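You operate a simulated robot arm through the tools that you are given. There is no shell and no other tool.

The job below is to be done with a simulated robot arm. You get a single attempt, and the scene is never put back.

## Task
Steam the old film that the note names, peel it off and bin it.
Fine: plate on the film before the steam lever opens, till drops show; lever shut and the hot plate, by its handle, on its rest before you peel; steamer off and vented to nought at the end, vent lever left open. Set down upright: steam plate.

Only the result counts: the job must be done as asked and must still hold three seconds after the hand-in. Knocking over, shifting, dropping, spilling or breaking anything else fails it.

## Robot
A 6-joint arm with a two-finger parallel gripper, fixed in place. Base frame: the origin is on the floor under the middle of its stand, x ahead of it, y to its left, z up. Readings come in mm, degrees, newtons and seconds.
It reaches about 1313 mm from its shoulder. Its first joint turns from -166.0 to 166.0 degrees. Payload 3.43 kg.
Tool frame: the origin (TCP) lies between the finger pads and is the grasp point; the fingertips stand 34 mm ahead of it; z points along the fingers, y is the line along which they close. The gripper opens to 128 mm. The fingers are 24 mm wide and 12 mm thick; the gripper's body (48 by 130 mm) begins 96 mm behind the TCP.
Orientation is told as [roll, pitch, yaw] about the base's x, y, z axes, in that order, counted from this pose: with the fingers straight down and closing along the base's y, the tool's x points along the base's -x, its y along +y and its z along -z.

## Interface
- The arm moves only by the tool servo_tool. Its argument "plan" is one flat list of numbers, 7 for each row, row after row: the turn, a rotation vector about the base's x, y, z in degrees, then the shift along the base's x, y, z in mm, then the gripper command, from -1 (fully open) to 1 (shut), values between in proportion. In form: [wx, wy, wz, dx, dy, dz, claw, wx, wy, wz, dx, dy, dz, claw, ...]. A call has 1 to 20 rows; each row is the pose to reach, as a shift and turn from the pose commanded when the call began. A row lasts 0.2 s, in which the tool goes at most 50 mm and 8.6 degrees; a call with a longer step from one row to the next is refused whole, and so is a gripper value outside its range. Where a pose cannot be reached the arm comes as near as it can. A force on the tool above 90 N (or 10 N above the force at the start of the call, whichever is more), or a blocked arm, ends the call early, and 0.2 s more pass. The fingers move at their own pace (about 153 mm/s each) and stop on an object; they squeeze with about 22 N. The grip force told is the motor's: it shows also when the fingers shut on nothing. Time passes only in rows, and 0.2 s behind the last, so rows that repeat a pose let the fingers close. It gives the time, the measured TCP pose, the force on the tool (base axes), the opening and the grip force at its end, in the units of the frame above (readings bear some noise), with the torque about the TCP (base axes, N m) and any sound that the robot's microphone picked up, and new pictures: "show" is both (left out), scene, wrist or none.
- Cameras (640 x 400 px; columns grow to the right, rows downward): "scene" is fixed at [50.5, -649.5, 1489.6]; the picture's right is [-0.32, -0.95, 0.00], its down [-0.78, 0.26, -0.57] and it looks along [0.54, -0.18, -0.82] (base axes); focal length 280 px, centre (320, 200). "wrist" rides on the gripper at [76, -11, -160] in the tool frame; the picture's right is [0.15, 0.99, 0.00], its down [-0.88, 0.13, -0.46] and it looks along [-0.45, 0.07, 0.89] (tool axes); focal length 234 px, centre (320, 200). There is no depth. A picture from a camera that has moved, and an enlarged one, comes with that camera's place and axes in the base frame and with its lens.
- enlarge(camera, box): a new picture of the part [left, top, right, bottom] of that camera's present view, enlarged. No time passes.
- sign_off(): hands the job in; it is judged then, once.

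Nothing tells you positions but the pictures and the camera data. Unless the task says otherwise, let go and move clear before handing in.

The tools are called after ">>>" as a command line: name --argument value ..., lists and objects as JSON in quotes. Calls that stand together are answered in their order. servo_tool: Moves the arm, as the interface text tells. Its arguments: {"type":"object","properties":{"plan":{"type":"array"},"show":{"type":"string","enum":["both","scene","wrist","none"]}},"required":["plan"]} The other tools are called the same way: enlarge (camera, box) takes an enlarged picture of a part of a camera's view; sign_off () hands the job in.

At the start:

```text
clock: 0.0
tcp_pos: [303.6, -502.4, 1149.8]
tool_rot: [-0.1, 0.0, 0.0]
ft_force: [-0.5, 0.0, 0.7]
torque: [-0.04, -0.01, 0.0]
width: 127.8
grip_force: 0.0
```

scene: 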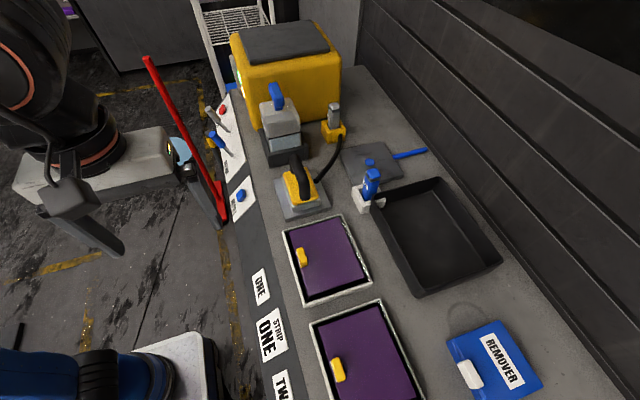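
wrist: 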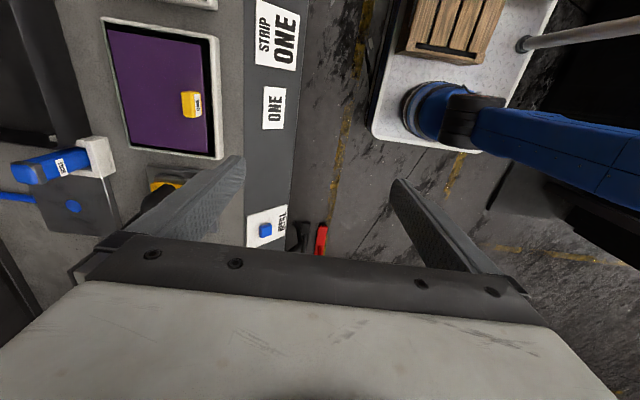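

I see a bench with a yellow steamer, a steam plate with a yellow handle, two purple films with yellow tabs, a black tray/bin, and a note "STRIP ONE". I'll look closer before moving.

>>> enlarge --camera "scene" --box '[180, 60, 360, 230]'

>>> enlarge --camera "scene" --box '[220, 220, 440, 400]'

>>> enlarge --camera "scene" --box '[320, 80, 540, 240]'

>>> enlarge --camera "scene" --box '[400, 270, 640, 400]'

>>> enlarge --camera "wrist" --box '[0, 0, 330, 260]'

```text
2.35 times, centred on (270, 145) of scene
camera zoom: at [50.5, -649.5, 1489.6], right [-0.32, -0.95, 0.0], down [-0.78, 0.26, -0.57], along [0.54, -0.18, -0.82], focal length 660 px, centre (438, 329)
```

zoom: 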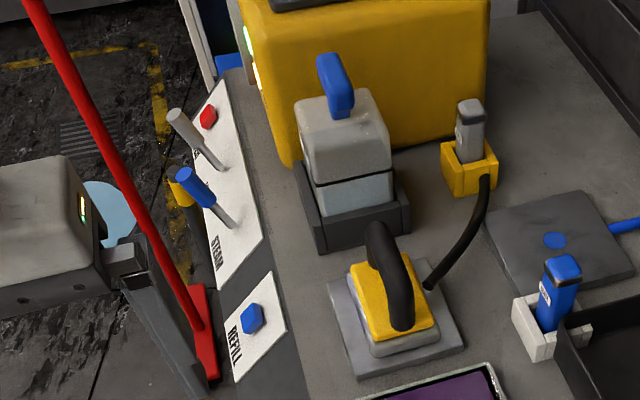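

```text
2.22 times, centred on (330, 310) of scene
camera zoom: at [50.5, -649.5, 1489.6], right [-0.32, -0.95, 0.0], down [-0.78, 0.26, -0.57], along [0.54, -0.18, -0.82], focal length 623 px, centre (298, -44)
```

zoom: 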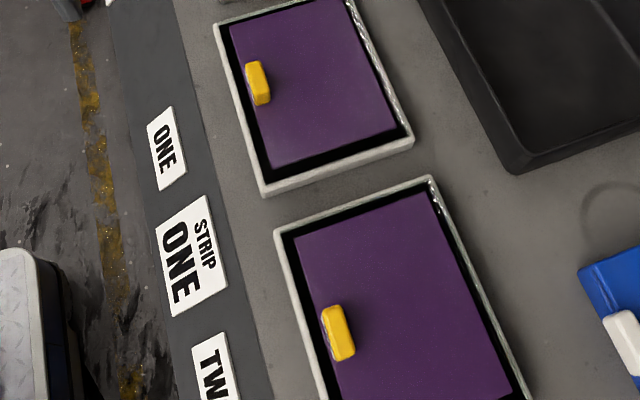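

```text
2.50 times, centred on (430, 160) of scene
camera zoom: at [50.5, -649.5, 1489.6], right [-0.32, -0.95, 0.0], down [-0.78, 0.26, -0.57], along [0.54, -0.18, -0.82], focal length 701 px, centre (45, 300)
```

zoom: 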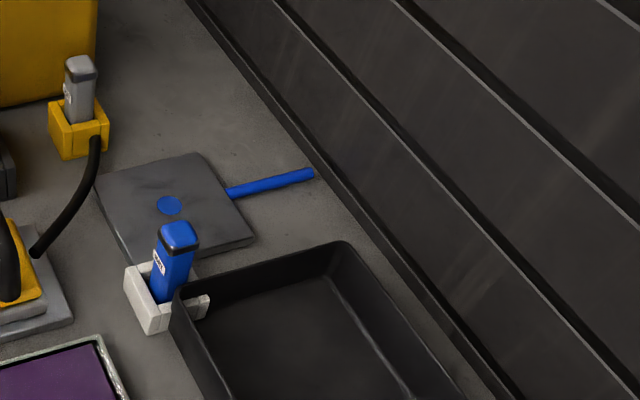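

```text
2.67 times, centred on (520, 335) of scene
camera zoom: at [50.5, -649.5, 1489.6], right [-0.32, -0.95, 0.0], down [-0.78, 0.26, -0.57], along [0.54, -0.18, -0.82], focal length 748 px, centre (-213, -160)
```

zoom: 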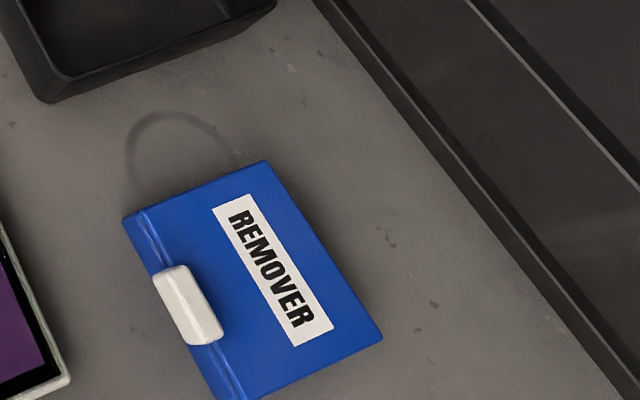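

```text
1.54 times, centred on (165, 130) of wrist
camera zoom: at [228.1, -513.6, 1309.7], right [-0.15, 0.99, 0.0], down [0.88, 0.13, 0.45], along [0.45, 0.07, -0.89], focal length 360 px, centre (558, 308)
```

zoom: 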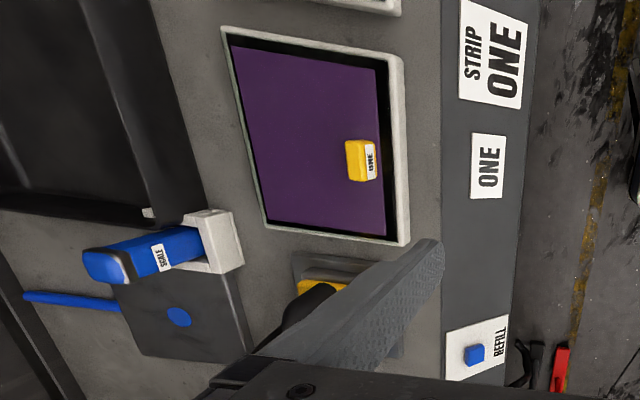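

The bench runs along x at about y -560 to -1100, with film ONE around (285,-690), the plate further along x, and the control panel near (780,-566). I'll move the wrist camera above the panel to read the controls.

>>> servo_tool --plan '[0, 0, 0, 40, 0, 10, -1, 0, 0, 0, 80, 0, 20, -1, 0, 0, 0, 120, 0, 30, -1, 0, 0, 0, 160, 0, 40, -1, 0, 0, 0, 200, 0, 50, -1, 0, 0, 0, 240, 0, 50, -1]' --show "both"

```text
clock: 1.4
tcp_pos: [542.1, -496.7, 1170.0]
tool_rot: [-0.7, -0.3, -0.1]
ft_force: [0.4, 0.3, 0.8]
torque: [-0.03, -0.02, 0.02]
width: 128.1
grip_force: 0.0
out of reach, approached as far as the arm can: row 3, 4, 5, 6
camera wrist: at [465.2, -507.1, 1329.3], right [-0.14, 0.99, -0.01], down [0.88, 0.13, 0.46], along [0.46, 0.06, -0.89], focal length 234 px, centre (320, 200)
```

scene: 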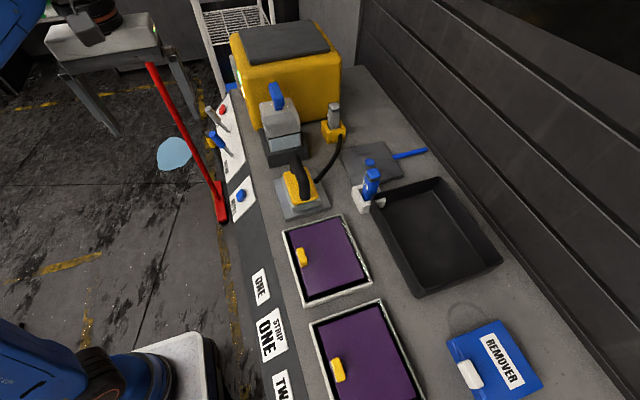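
wrist: 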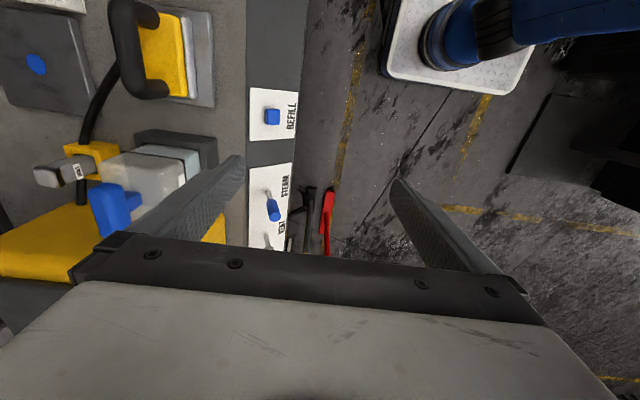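

The wrist camera now shows REFILL, STEAM and VENT labels. I'll enlarge those areas.

>>> enlarge --camera "wrist" --box '[230, 70, 350, 260]'

>>> enlarge --camera "wrist" --box '[0, 0, 240, 150]'

>>> enlarge --camera "wrist" --box '[0, 120, 250, 280]'

>>> enlarge --camera "scene" --box '[180, 70, 270, 230]'

>>> enlarge --camera "scene" --box '[220, 10, 350, 110]'

```text
2.11 times, centred on (290, 165) of wrist
camera zoom: at [465.2, -507.1, 1329.3], right [-0.14, 0.99, -0.01], down [0.88, 0.13, 0.46], along [0.46, 0.06, -0.89], focal length 493 px, centre (383, 274)
```

zoom: 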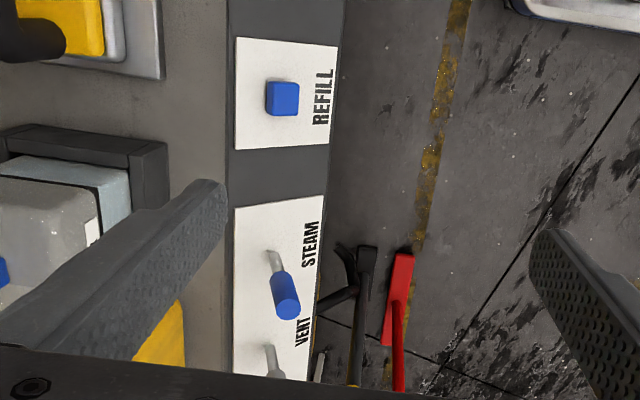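

```text
2.67 times, centred on (120, 75) of wrist
camera zoom: at [465.2, -507.1, 1329.3], right [-0.14, 0.99, -0.01], down [0.88, 0.13, 0.46], along [0.46, 0.06, -0.89], focal length 624 px, centre (853, 533)
```

zoom: 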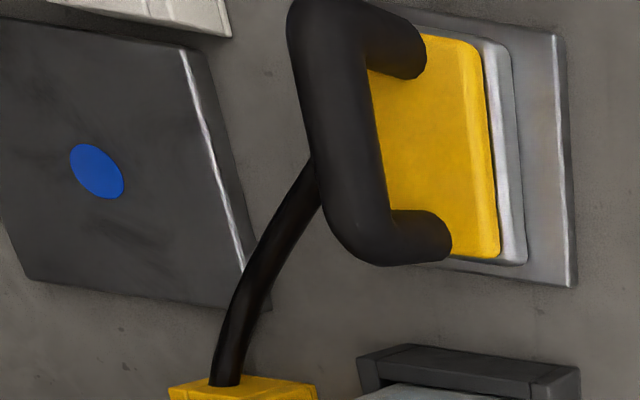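

```text
2.50 times, centred on (125, 200) of wrist
camera zoom: at [465.2, -507.1, 1329.3], right [-0.14, 0.99, -0.01], down [0.88, 0.13, 0.46], along [0.46, 0.06, -0.89], focal length 585 px, centre (808, 200)
```

zoom: 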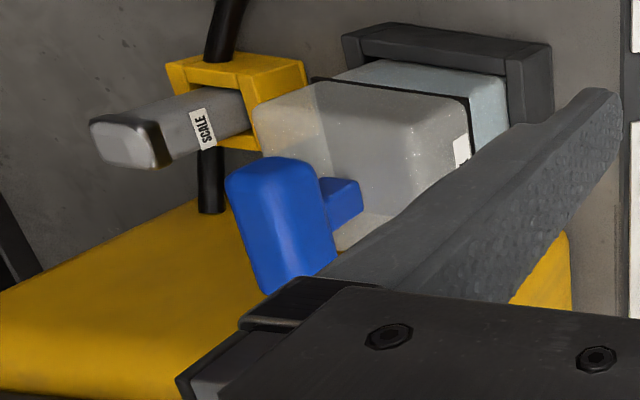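

```text
2.50 times, centred on (225, 150) of scene
camera zoom: at [50.5, -649.5, 1489.6], right [-0.32, -0.95, 0.0], down [-0.78, 0.26, -0.57], along [0.54, -0.18, -0.82], focal length 701 px, centre (558, 325)
```

zoom: 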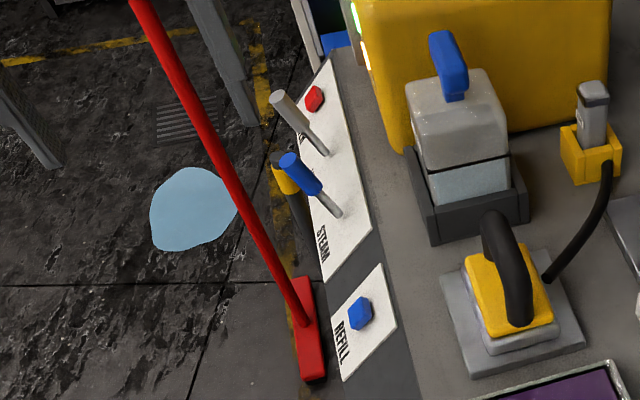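

```text
4.00 times, centred on (285, 60) of scene
camera zoom: at [50.5, -649.5, 1489.6], right [-0.32, -0.95, 0.0], down [-0.78, 0.26, -0.57], along [0.54, -0.18, -0.82], focal length 1122 px, centre (460, 760)
```

zoom: 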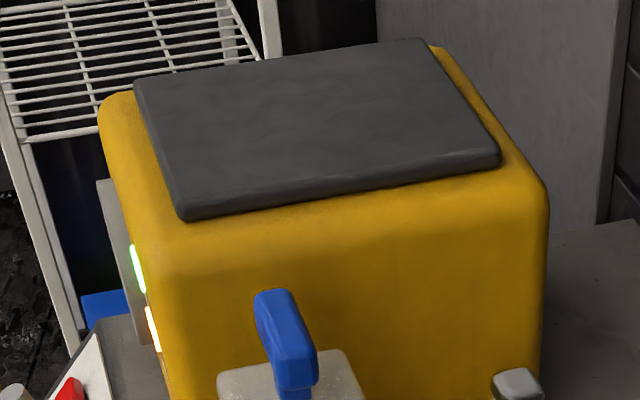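

The STEAM (blue) and VENT (grey) levers, a red button and a REFILL button sit on the sloping front strip; the gauge lights are on the steamer's front face. I'll lower and move further along x for a better view.

>>> servo_tool --plan '[0, 0, 0, 0, 0, -40, -1, 0, 0, 0, 0, 0, -80, -1, 0, 0, 0, 20, 0, -110, -1]' --show "wrist"

```text
clock: 2.2
tcp_pos: [560.2, -498.1, 1058.9]
tool_rot: [-0.1, 0.2, -0.1]
ft_force: [0.9, -0.6, 0.2]
torque: [-0.01, 0.0, 0.01]
width: 128.4
grip_force: 0.1
camera wrist: at [485.7, -509.1, 1218.8], right [-0.15, 0.99, 0.0], down [0.88, 0.13, 0.45], along [0.45, 0.06, -0.89], focal length 234 px, centre (320, 200)
```

wrist: 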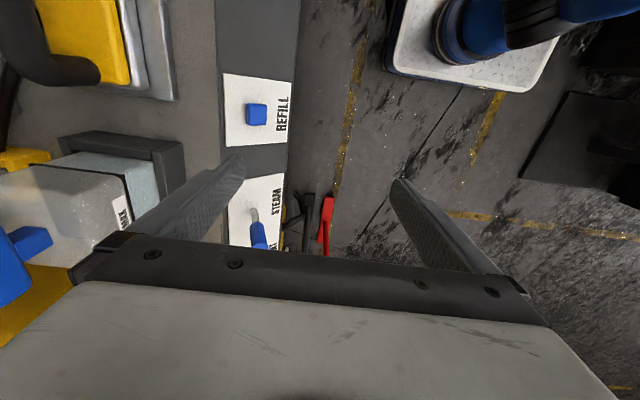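

Next I'll swing the tool to look at the panel and the steamer front from the robot side, turning the wrist -90° about z in steps.

>>> servo_tool --plan '[0, 0, -8.5, 0, 10, 10, -1, 0, 0, -17, 0, 20, 20, -1, 0, 0, -25.5, 10, 30, 30, -1, 0, 0, -34, 20, 40, 40, -1, 0, 0, -42.5, 30, 50, 40, -1, 0, 0, -51, 40, 60, 40, -1, 0, 0, -59.5, 50, 70, 40, -1, 0, 0, -68, 60, 80, 40, -1, 0, 0, -76.5, 70, 90, 40, -1, 0, 0, -85, 80, 100, 40, -1, 0, 0, -90, 90, 100, 40, -1]' --show "both"

```text
clock: 4.6
tcp_pos: [652.1, -397.5, 1097.4]
tool_rot: [-0.1, 0.1, -90.2]
ft_force: [-0.9, -0.4, 0.0]
torque: [0.02, 0.01, 0.03]
width: 128.0
grip_force: 0.0
camera wrist: at [640.8, -322.5, 1256.1], right [0.99, 0.14, 0.0], down [0.13, -0.88, 0.45], along [0.06, -0.45, -0.89], focal length 234 px, centre (320, 200)
```

scene: 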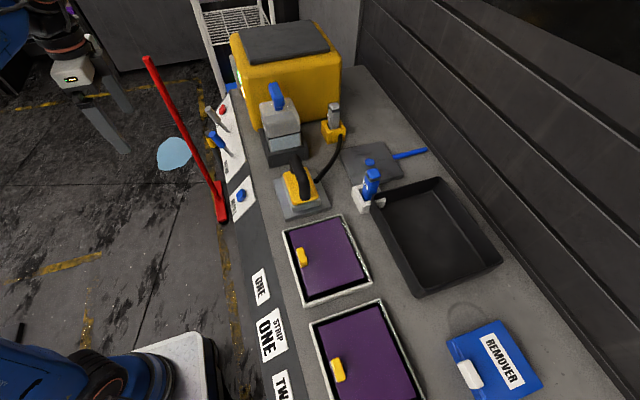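
wrist: 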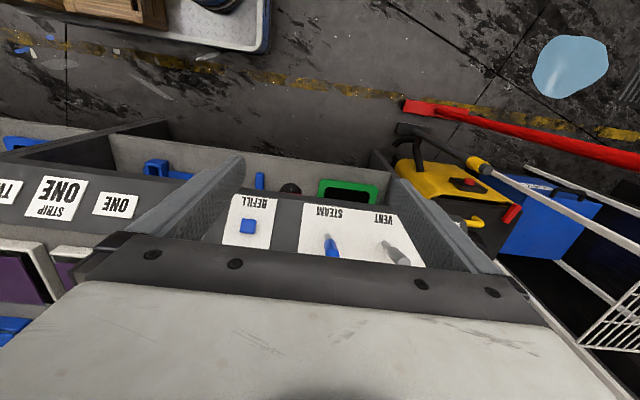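

The panel reads REFILL, STEAM and VENT. I'll tilt up to see the steamer's front display.

>>> servo_tool --plan '[-8, 0, 0, 20, 15, 0, -1, -16, 0, 0, 40, 30, 0, -1, -24, 0, 0, 60, 45, 0, -1, -32, 0, 0, 80, 60, 0, -1, -40, 0, 0, 100, 75, 0, -1, -48, 0, 0, 110, 90, 0, -1]' --show "both"

```text
clock: 6.0
tcp_pos: [761.0, -308.0, 1097.0]
tool_rot: [0.0, -48.0, -90.1]
ft_force: [0.4, 0.3, 0.5]
torque: [0.04, -0.02, 0.0]
width: 128.2
grip_force: 0.0
camera wrist: at [749.6, -139.0, 1147.6], right [0.99, 0.1, -0.11], down [0.13, -0.25, 0.96], along [0.07, -0.96, -0.26], focal length 234 px, centre (320, 200)
```

scene: 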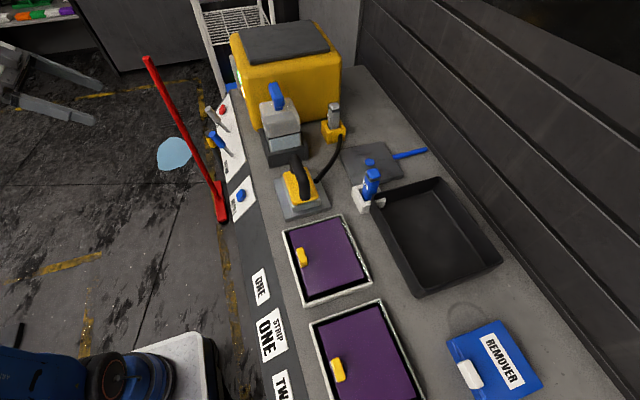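
wrist: 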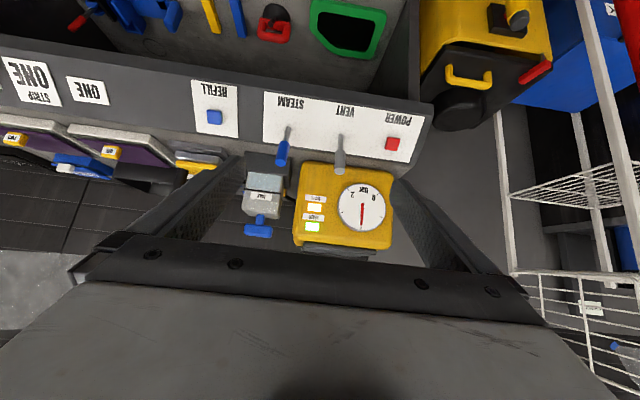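

>>> enlarge --camera "wrist" --box '[230, 140, 400, 260]'

>>> enlarge --camera "wrist" --box '[190, 70, 430, 190]'

>>> enlarge --camera "wrist" --box '[0, 40, 200, 200]'

```text
3.33 times, centred on (315, 200) of wrist
camera zoom: at [749.6, -139.0, 1147.6], right [0.99, 0.1, -0.11], down [0.13, -0.25, 0.96], along [0.07, -0.96, -0.26], focal length 781 px, centre (337, 200)
```

zoom: 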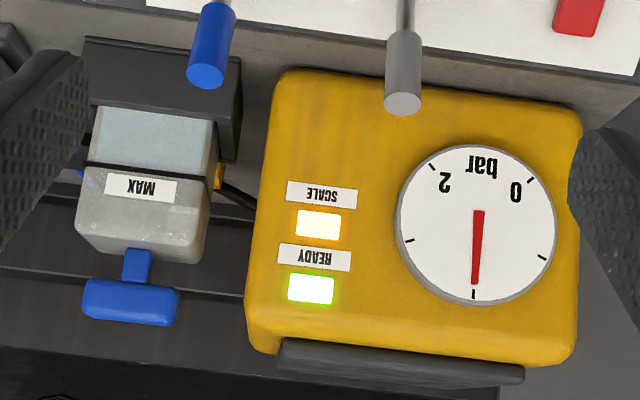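

```text
2.67 times, centred on (310, 130) of wrist
camera zoom: at [749.6, -139.0, 1147.6], right [0.99, 0.1, -0.11], down [0.13, -0.25, 0.96], along [0.07, -0.96, -0.26], focal length 624 px, centre (347, 387)
```

zoom: 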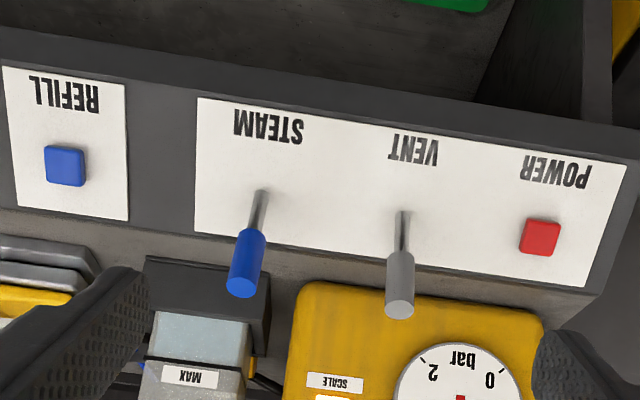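

```text
2.50 times, centred on (100, 120) of wrist
camera zoom: at [749.6, -139.0, 1147.6], right [0.99, 0.1, -0.11], down [0.13, -0.25, 0.96], along [0.07, -0.96, -0.26], focal length 585 px, centre (870, 400)
```

zoom: 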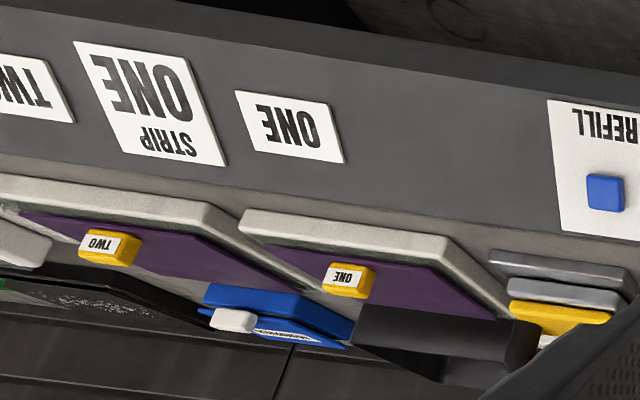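

Pressure is ~1 bar with READY lit, and the SCALE lamp also lit. The levers lean up the 45° panel (STEAM at about x 697, VENT at 811, POWER at 930), which I take as shut. Now I'll go back and look at the plate and film ONE from above.

>>> servo_tool --plan '[8, 0, 0, -20, 0, 0, -1, 16, 0, 0, -50, 0, 10, -1, 24, 0, 0, -90, 0, 20, -1, 32, 0, 0, -130, 0, 30, -1, 40, 0, 0, -170, 0, 40, -1, 48, 0, 0, -210, 0, 50, -1]' --show "none"

>>> servo_tool --plan '[0, 0, 8.5, -20, -20, 0, -1, 0, 0, 17, -40, -40, 0, -1, 0, 0, 25.5, -60, -60, 0, -1, 0, 0, 34, -80, -80, 0, -1, 0, 0, 42.5, -100, -100, 0, -1, 0, 0, 51, -120, -120, 0, -1, 0, 0, 59.5, -140, -150, 0, -1, 0, 0, 68, -160, -190, 0, -1, 0, 0, 76.5, -180, -230, 0, -1, 0, 0, 85, -200, -270, 0, -1, 0, 0, 90.1, -200, -310, 0, -1]' --show "both"

```text
clock: 7.4
tcp_pos: [550.6, -306.6, 1147.2]
tool_rot: [-0.1, 0.2, -90.0]
ft_force: [0.4, -0.3, -0.2]
torque: [0.02, 0.0, 0.01]
width: 127.7
grip_force: 0.1
```

```text
clock: 9.8
tcp_pos: [351.6, -615.3, 1150.9]
tool_rot: [-0.3, 0.1, 0.3]
ft_force: [-0.4, 1.3, 0.7]
torque: [-0.1, 0.02, 0.03]
width: 127.7
grip_force: 0.0
camera wrist: at [275.9, -627.4, 1309.2], right [-0.15, 0.99, 0.0], down [0.88, 0.14, 0.45], along [0.45, 0.07, -0.89], focal length 234 px, centre (320, 200)
```

scene: 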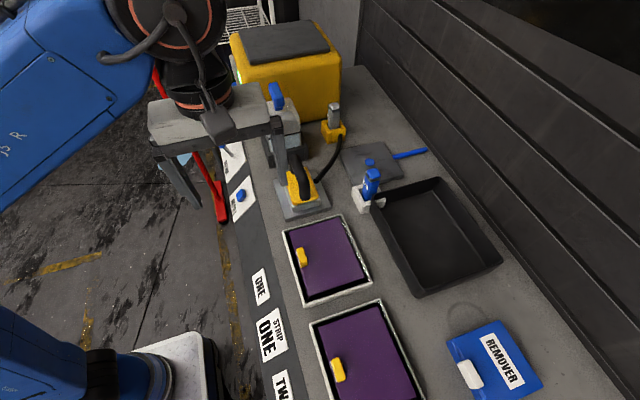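
wrist: 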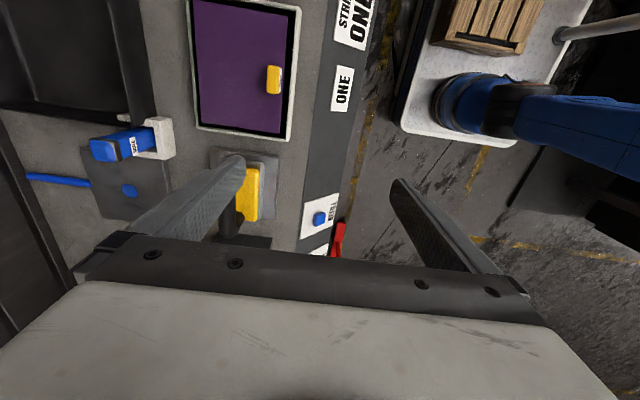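

>>> enlarge --camera "wrist" --box '[180, 0, 340, 100]'

>>> enlarge --camera "wrist" --box '[180, 100, 340, 240]'

>>> enlarge --camera "wrist" --box '[0, 0, 200, 230]'

>>> enlarge --camera "scene" --box '[270, 200, 390, 310]'

>>> enlarge --camera "scene" --box '[260, 130, 360, 230]'

```text
4.00 times, centred on (260, 50) of wrist
camera zoom: at [275.9, -627.4, 1309.2], right [-0.15, 0.99, 0.0], down [0.88, 0.14, 0.45], along [0.45, 0.07, -0.89], focal length 937 px, centre (560, 800)
```

zoom: 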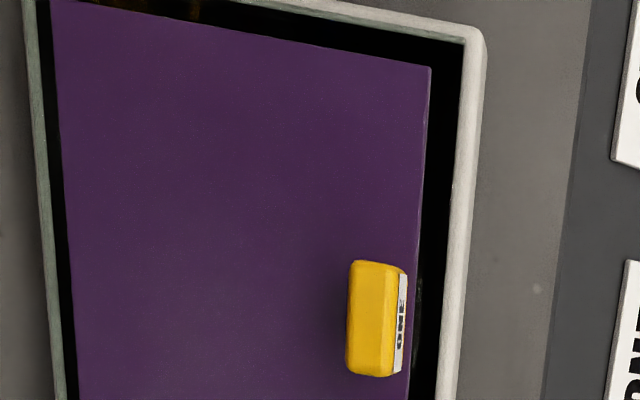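

```text
2.86 times, centred on (260, 170) of wrist
camera zoom: at [275.9, -627.4, 1309.2], right [-0.15, 0.99, 0.0], down [0.88, 0.14, 0.45], along [0.45, 0.07, -0.89], focal length 669 px, centre (491, 286)
```

zoom: 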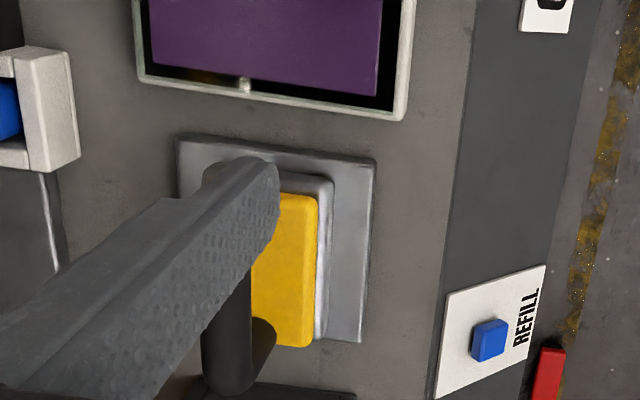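

```text
1.74 times, centred on (100, 115) of wrist
camera zoom: at [275.9, -627.4, 1309.2], right [-0.15, 0.99, 0.0], down [0.88, 0.14, 0.45], along [0.45, 0.07, -0.89], focal length 407 px, centre (703, 348)
```

zoom: 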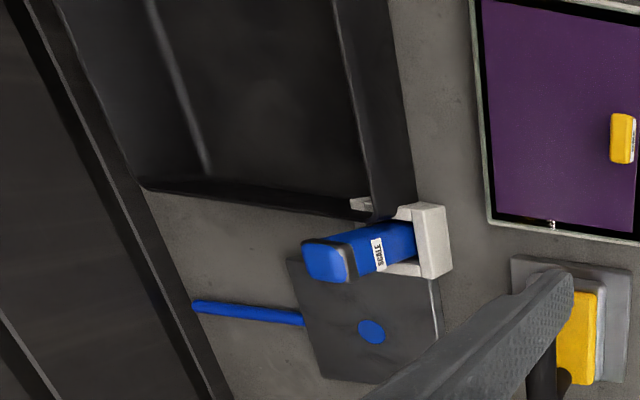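

```text
3.64 times, centred on (330, 255) of scene
camera zoom: at [50.5, -649.5, 1489.6], right [-0.32, -0.95, 0.0], down [-0.78, 0.26, -0.57], along [0.54, -0.18, -0.82], focal length 1020 px, centre (284, 0)
```

zoom: 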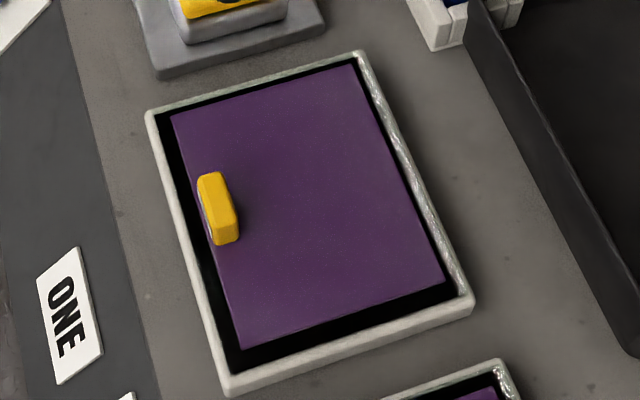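

```text
4.00 times, centred on (310, 180) of scene
camera zoom: at [50.5, -649.5, 1489.6], right [-0.32, -0.95, 0.0], down [-0.78, 0.26, -0.57], along [0.54, -0.18, -0.82], focal length 1122 px, centre (360, 280)
```

zoom: 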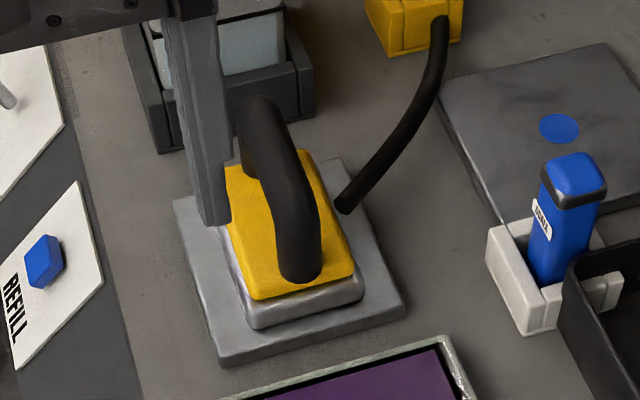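

Film ONE spans roughly x 210–360, y -680 to -801 at z≈925, and its tab is near (285,-690,951). The plate sits on its rest with the handle bar near (468,-739,1000). I'll go to a pre-grasp above the handle, tilted a little outward for reach.

>>> servo_tool --plan '[0, -5, 0, 16, -25, -10, -1, 0, -10, 0, 32, -50, -20, -1, 0, -15, 0, 48, -75, -30, -1, 0, -20, 0, 63, -100, -40, -1, 0, -25, 0, 78, -124, -50, -1, 0, -25, 0, 78, -124, -55, -1]' --show "both"

```text
clock: 11.2
tcp_pos: [429.8, -743.4, 1093.1]
tool_rot: [-0.1, -25.1, 0.1]
ft_force: [0.2, -0.1, -0.7]
torque: [0.04, 0.0, -0.02]
width: 128.2
grip_force: 0.1
camera wrist: at [293.5, -754.4, 1205.0], right [-0.13, 0.99, -0.06], down [0.61, 0.13, 0.78], along [0.78, 0.07, -0.62], focal length 234 px, centre (320, 200)
```

scene: 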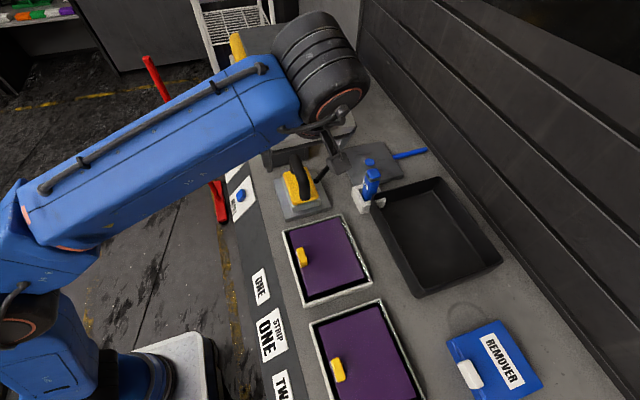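
wrist: 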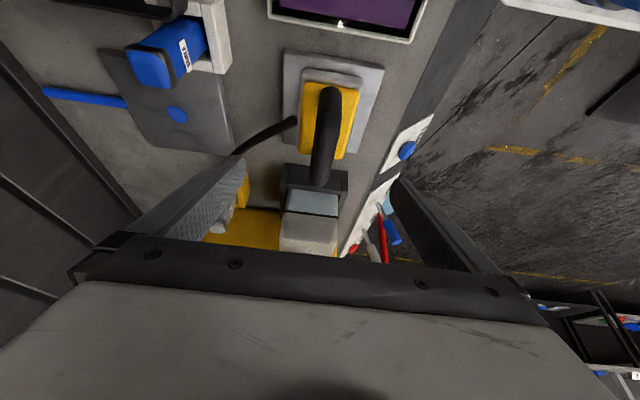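

>>> enlarge --camera "wrist" --box '[260, 40, 400, 200]'

>>> enlarge --camera "scene" --box '[260, 110, 380, 230]'

```text
2.50 times, centred on (330, 120) of wrist
camera zoom: at [293.5, -754.4, 1205.0], right [-0.13, 0.99, -0.06], down [0.61, 0.13, 0.78], along [0.78, 0.07, -0.62], focal length 585 px, centre (295, 400)
```

zoom: 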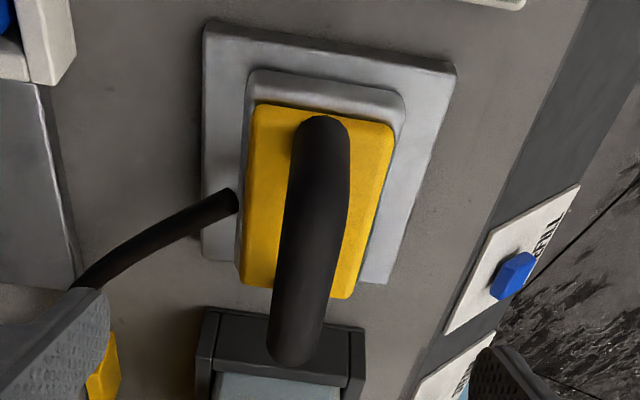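

```text
3.33 times, centred on (320, 170) of scene
camera zoom: at [50.5, -649.5, 1489.6], right [-0.32, -0.95, 0.0], down [-0.78, 0.26, -0.57], along [0.54, -0.18, -0.82], focal length 935 px, centre (320, 300)
```

zoom: 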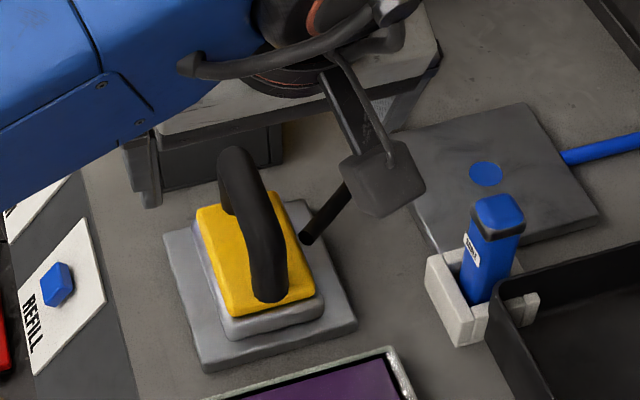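

The handle bar is centred near (470,-739,998), running along x. I'll descend along the tool axis and close on it.

>>> servo_tool --plan '[0, 0, 0, 10, 2, -24, -1, 0, 0, 0, 20, 4, -48, -1, 0, 0, 0, 30, 4, -72, -1, 0, 0, 0, 40, 4, -95, -1]' --show "wrist"

```text
clock: 12.2
tcp_pos: [470.5, -736.9, 996.5]
tool_rot: [-0.1, -24.9, 0.1]
ft_force: [-0.3, 0.0, 0.9]
torque: [0.01, 0.01, -0.01]
width: 128.0
grip_force: 0.1
camera wrist: at [333.2, -749.5, 1109.9], right [-0.13, 0.99, -0.06], down [0.61, 0.13, 0.78], along [0.78, 0.07, -0.62], focal length 234 px, centre (320, 200)
```

wrist: 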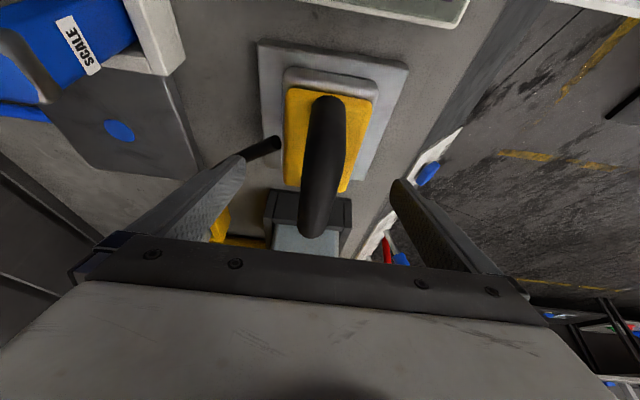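

>>> servo_tool --plan '[0, 0, 0, 0, 0, 0, 0, 0, 0, 0, 0, 0, 0, 1, 0, 0, 0, 0, 0, 0, 1, 0, 0, 0, 0, 0, 0, 1, 0, 0, 0, 0, 0, 0, 1]' --show "both"

```text
clock: 13.4
tcp_pos: [468.4, -737.8, 996.4]
tool_rot: [-0.1, -24.9, 0.1]
ft_force: [0.1, -0.2, 0.0]
torque: [0.01, 0.01, 0.02]
width: 26.0
grip_force: 22.1
camera wrist: at [333.2, -749.8, 1109.5], right [-0.13, 0.99, -0.06], down [0.61, 0.13, 0.78], along [0.78, 0.07, -0.62], focal length 234 px, centre (320, 200)
```

scene: 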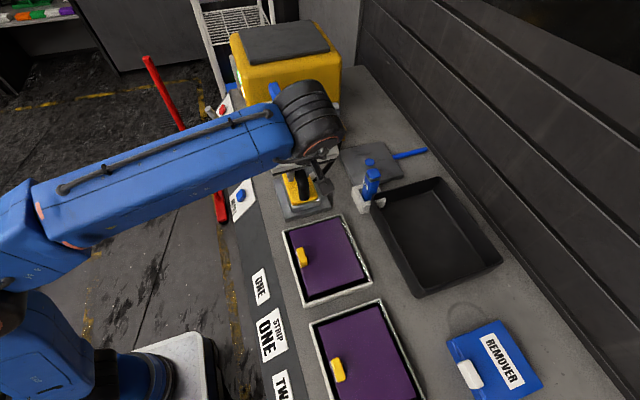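
wrist: 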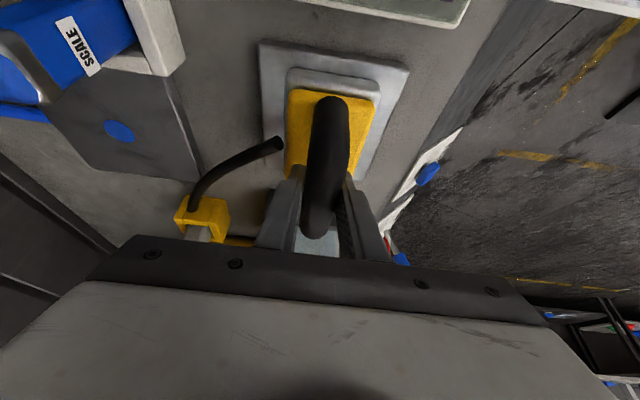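

The handle is gripped (26 mm). I'll lift straight up.

>>> servo_tool --plan '[0, 0, 0, 0, 0, 15, 1, 0, 0, 0, 0, 0, 30, 1, 0, 0, 0, 0, 0, 50, 1, 0, 0, 0, 0, 0, 70, 1, 0, 0, 0, 0, 0, 70, 1]' --show "both"

```text
clock: 14.6
tcp_pos: [469.9, -737.4, 1067.8]
tool_rot: [-0.1, -24.9, 0.1]
ft_force: [0.5, -0.7, -3.7]
torque: [0.03, -0.03, 0.02]
width: 25.5
grip_force: 21.8
camera wrist: at [334.5, -749.8, 1180.7], right [-0.13, 0.99, -0.06], down [0.61, 0.13, 0.78], along [0.78, 0.07, -0.62], focal length 234 px, centre (320, 200)
```

scene: 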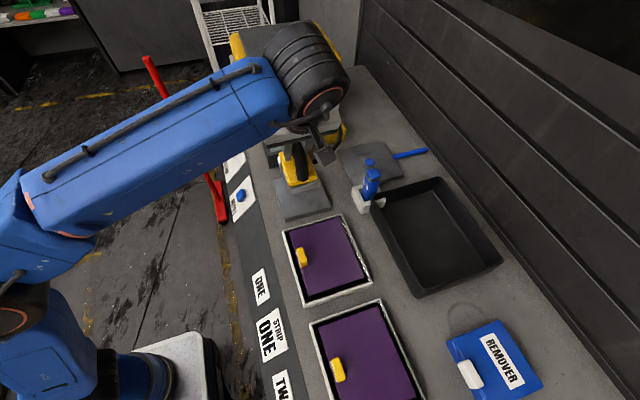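
wrist: 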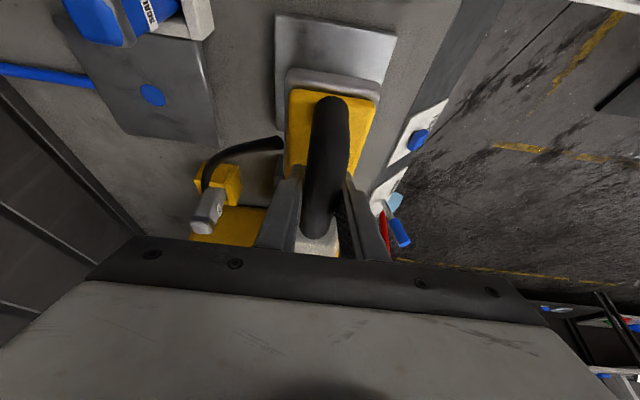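

Plate lifted (~0.4 kg), level. I'll carry it over film ONE, behind the tab.

>>> servo_tool --plan '[0, 0, 0, -35, -1, 0, 1, 0, 0, 0, -75, -3, 0, 1, 0, 0, 0, -115, -5, 0, 1, 0, 0, 0, -155, -7, 0, 1, 0, 0, 0, -186, -8, 0, 1, 0, 0, 0, -186, -8, -20, 1, 0, 0, 0, -186, -8, -30, 1]' --show "both"

```text
clock: 16.2
tcp_pos: [282.5, -744.9, 1036.3]
tool_rot: [-0.1, -24.8, 0.1]
ft_force: [-0.6, 0.1, -4.4]
torque: [-0.03, 0.0, 0.02]
width: 26.0
grip_force: 22.1
camera wrist: at [146.8, -756.9, 1149.8], right [-0.13, 0.99, -0.06], down [0.61, 0.13, 0.78], along [0.78, 0.07, -0.62], focal length 234 px, centre (320, 200)
```

scene: 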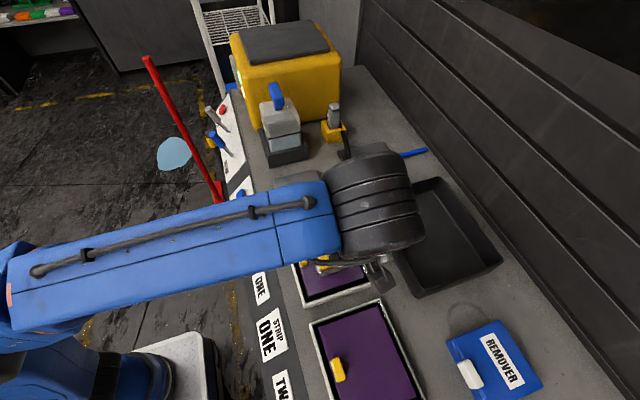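
wrist: 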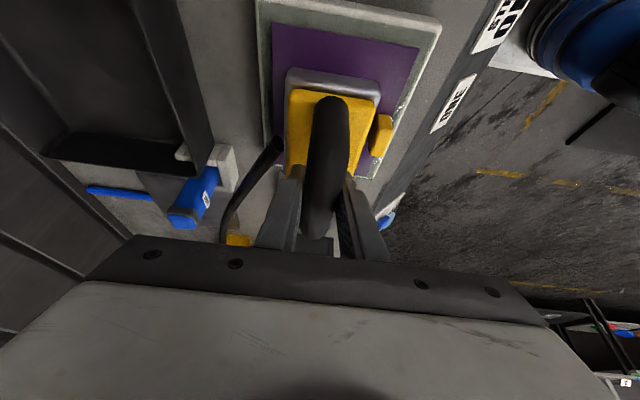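

>>> enlarge --camera "wrist" --box '[240, 0, 450, 200]'

```text
2.00 times, centred on (345, 100) of wrist
camera zoom: at [146.8, -756.9, 1149.8], right [-0.13, 0.99, -0.06], down [0.61, 0.13, 0.78], along [0.78, 0.07, -0.62], focal length 468 px, centre (270, 400)
```

zoom: 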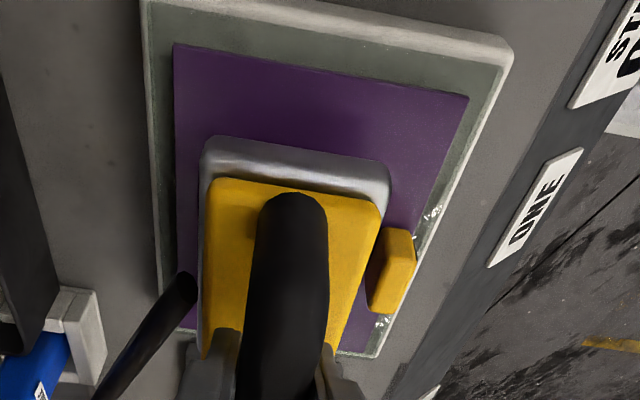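

The plate is inside the film's outline and clear of the tab. I'll lower slowly, watching the force.

>>> servo_tool --plan '[0, 0, 0, 0, 0, -8, 1, 0, 0, 0, 0, 0, -14, 1, 0, 0, 0, 0, 0, -18, 1, 0, 0, 0, 0, 0, -21, 1, 0, 0, 0, 0, 0, -24, 1]' --show "none"

```text
clock: 17.4
tcp_pos: [283.1, -743.8, 1014.8]
tool_rot: [-0.3, -24.8, 0.2]
ft_force: [0.5, -1.9, 14.5]
torque: [0.01, 0.0, -0.01]
width: 26.1
grip_force: 22.3
```

Contact is felt at z≈1015. I'll ease off slightly, release the handle and look.

>>> servo_tool --plan '[0, 0, 0, 0, 0, 2, 1, 0, 0, 0, 0, 0, 2, 0.4, 0, 0, 0, 0, 0, 2, 0, 0, 0, 0, 0, 0, 2, 0]' --show "both"

```text
clock: 18.4
tcp_pos: [282.9, -745.3, 1015.2]
tool_rot: [-0.1, -24.9, 0.0]
ft_force: [-0.2, 0.0, 0.2]
torque: [-0.04, 0.02, 0.01]
width: 64.0
grip_force: 0.0
camera wrist: at [146.6, -757.0, 1127.9], right [-0.13, 0.99, -0.06], down [0.61, 0.13, 0.78], along [0.78, 0.07, -0.62], focal length 234 px, centre (320, 200)
```

scene: 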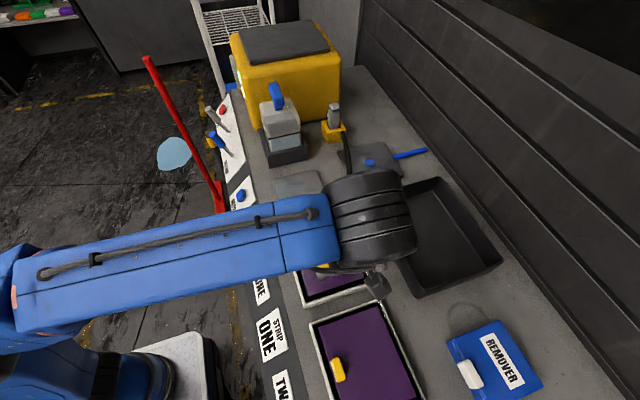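
wrist: 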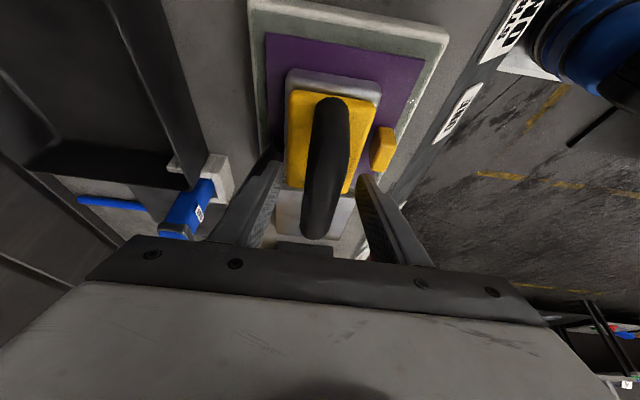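

The plate stands on the film by itself. I'll retreat upward along the tool axis and check.

>>> servo_tool --plan '[0, 0, 0, -12, 0, 27, 0, 0, 0, 0, -25, 0, 54, 0, 0, 0, 0, -40, 0, 90, 0, 0, -5, 0, -30, 40, 100, 0, 0, -10, 0, -10, 85, 105, 0, 0, -15, 0, 10, 130, 105, 0, 0, -20, 0, 30, 175, 105, 0]' --show "both"

```text
clock: 20.0
tcp_pos: [314.8, -571.6, 1119.9]
tool_rot: [0.0, -45.0, -0.1]
ft_force: [0.4, -1.3, -0.8]
torque: [0.05, -0.05, 0.07]
width: 63.9
grip_force: 0.1
camera wrist: at [147.6, -584.3, 1179.4], right [-0.1, 0.99, -0.1], down [0.3, 0.13, 0.95], along [0.95, 0.07, -0.31], focal length 234 px, centre (320, 200)
```

scene: 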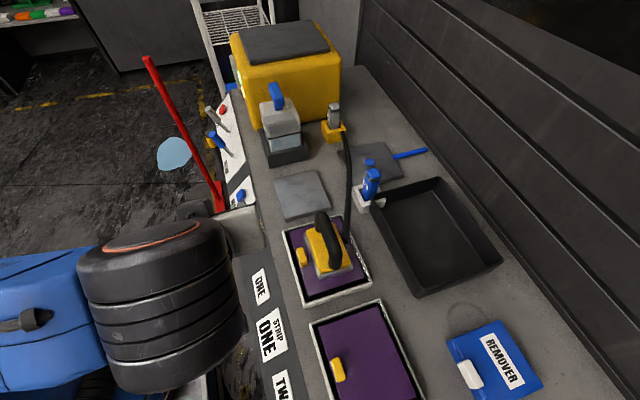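
wrist: 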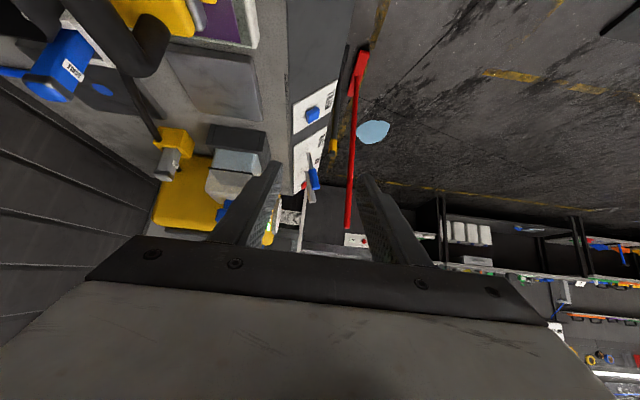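

The plate stands on film ONE. Now I'll swing to the STEAM lever, pointing the tool toward -y and down at 45°.

>>> servo_tool --plan '[0, 0, -8.2, 35, 25, 0, 0, 0, 0, -16.4, 70, 50, 0, 0, 0, 0, -24.6, 105, 75, 0, 0, 0, 0, -32.8, 140, 95, 0, 0, 0, 0, -41, 175, 110, -5, 0, 0, 0, -49.2, 210, 120, -10, 0, 0, 0, -57.4, 245, 125, -15, 0, 0, 0, -65.6, 280, 125, -20, 0, 0, 0, -73.8, 315, 125, -30, 0, 0, 0, -82, 350, 122, -40, 0, 0, 0, -90, 382, 122, -50, 0]' --show "both"

```text
clock: 22.4
tcp_pos: [693.3, -447.9, 1071.8]
tool_rot: [0.0, -45.1, -90.1]
ft_force: [-1.1, 0.3, 0.6]
torque: [0.06, -0.05, 0.07]
width: 64.2
grip_force: 0.1
camera wrist: at [682.5, -282.6, 1130.8], right [0.99, 0.1, -0.1], down [0.13, -0.3, 0.95], along [0.06, -0.95, -0.31], focal length 234 px, centre (320, 200)
```

scene: 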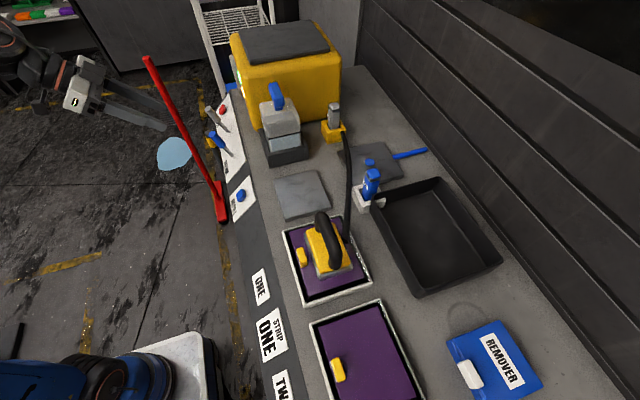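
wrist: 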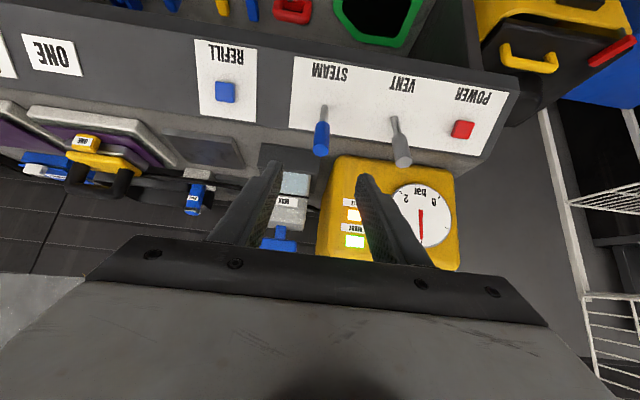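

>>> enlarge --camera "wrist" --box '[280, 60, 520, 200]'

>>> enlarge --camera "scene" --box '[190, 80, 270, 190]'

```text
2.67 times, centred on (400, 130) of wrist
camera zoom: at [682.5, -282.6, 1130.8], right [0.99, 0.1, -0.1], down [0.13, -0.3, 0.95], along [0.06, -0.95, -0.31], focal length 624 px, centre (107, 387)
```

zoom: 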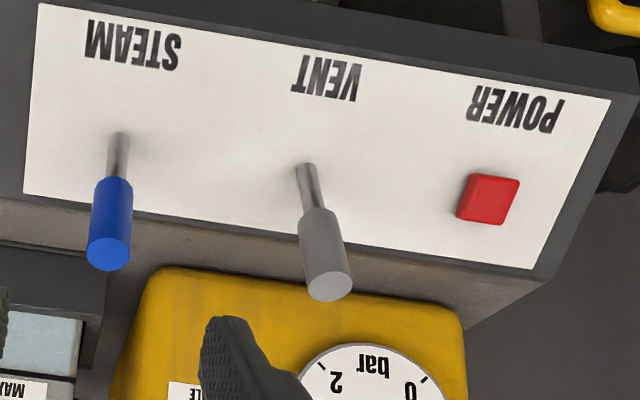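

```text
3.64 times, centred on (230, 135) of scene
camera zoom: at [50.5, -649.5, 1489.6], right [-0.32, -0.95, 0.0], down [-0.78, 0.26, -0.57], along [0.54, -0.18, -0.82], focal length 1020 px, centre (647, 436)
```

zoom: 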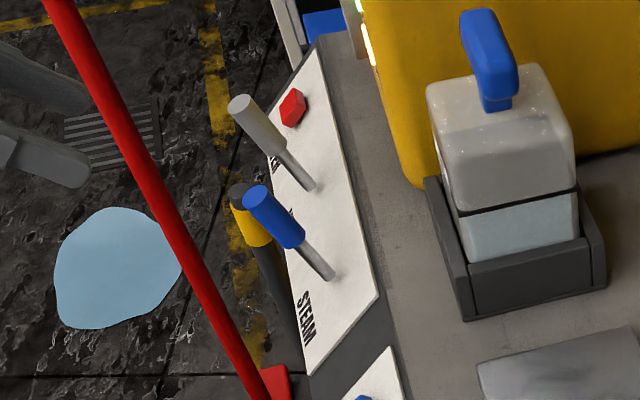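

The STEAM lever's blue sleeve runs from about (697,-571,917) to (695,-558,968). I'll approach along the tool axis so the fingers straddle it.

>>> servo_tool --plan '[0, 0, 0, 1, -29, -32, 0, 0, 0, 0, 2, -58, -64, 0, 0, 0, 0, 3, -87, -96, 0, 0, 0, 0, 3, -102, -113, 0, 0, 0, 0, 3, -116, -129, 0, 0, 0, 0, 3, -116, -129, 0]' --show "both"

```text
clock: 23.8
tcp_pos: [696.3, -564.8, 942.1]
tool_rot: [-0.1, -44.9, -89.9]
ft_force: [0.4, 0.1, -0.1]
torque: [-0.01, -0.01, 0.02]
width: 64.1
grip_force: 0.1
camera wrist: at [685.4, -399.2, 1001.9], right [0.99, 0.1, -0.11], down [0.13, -0.3, 0.94], along [0.07, -0.95, -0.31], focal length 234 px, centre (320, 200)
```

scene: 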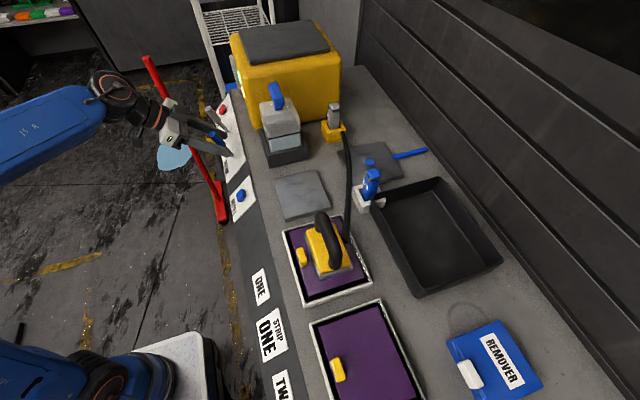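
wrist: 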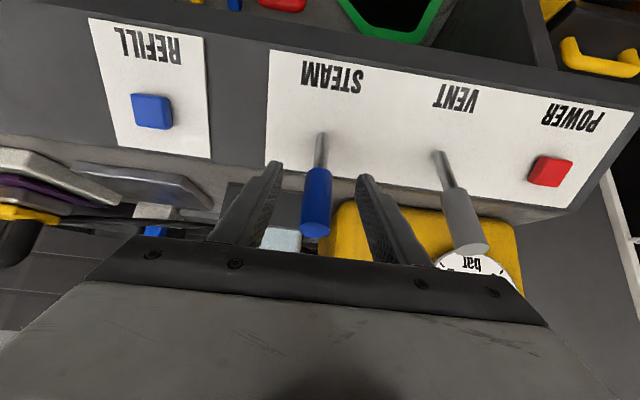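

The lever is centred between the fingers. I'll close on it.

>>> servo_tool --plan '[0, 0, 0, 0, 0, 0, 0.5, 0, 0, 0, 0, 0, 0, 1, 0, 0, 0, 0, 0, 0, 1, 0, 0, 0, 0, 0, 0, 1]' --show "none"

```text
clock: 24.8
tcp_pos: [695.5, -565.2, 943.0]
tool_rot: [-0.2, -44.9, -90.0]
ft_force: [-26.3, 4.2, -8.3]
torque: [-0.36, -1.03, 0.09]
width: 21.7
grip_force: 45.0
```

>>> servo_tool --plan '[0, 0, 0, -1.5, 0, 0, 1, 0, 0, 0, -1.5, 0, 0, 1]' --show "none"

```text
clock: 25.4
tcp_pos: [694.6, -565.2, 942.7]
tool_rot: [-0.1, -44.8, -89.8]
ft_force: [-21.8, 1.0, -5.7]
torque: [0.24, -0.53, 0.17]
width: 22.0
grip_force: 45.1
```

>>> servo_tool --plan '[0, 0, 0, -3, 0, 0, 1, 0, 0, 0, -5, 0, 0, 1, 0, 0, 0, -5, 0, 0, 1]' --show "wrist"

```text
clock: 26.2
tcp_pos: [694.9, -564.6, 942.8]
tool_rot: [0.2, -45.1, -89.8]
ft_force: [54.4, -9.8, 14.2]
torque: [-0.89, 0.85, -0.09]
width: 21.9
grip_force: 45.0
camera wrist: at [682.7, -398.8, 1001.5], right [0.99, 0.11, -0.1], down [0.13, -0.3, 0.95], along [0.07, -0.95, -0.31], focal length 234 px, centre (320, 200)
```

wrist: 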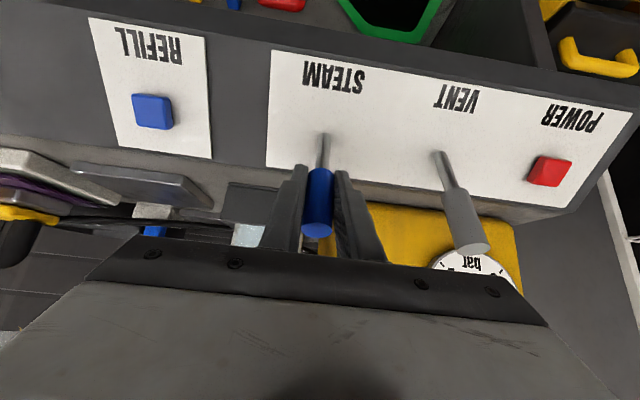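

>>> servo_tool --plan '[0, 0, 0, 2, 0, 0, 1, 0, 0, 0, 3.6, 0, 0, 1, 0, 0, 0, 3.6, 0, 0, 1]' --show "none"

```text
clock: 27.0
tcp_pos: [694.9, -564.5, 941.3]
tool_rot: [-0.1, -45.0, -89.9]
ft_force: [38.3, -7.7, 24.1]
torque: [-0.98, -0.4, 0.19]
width: 21.9
grip_force: 45.1
```

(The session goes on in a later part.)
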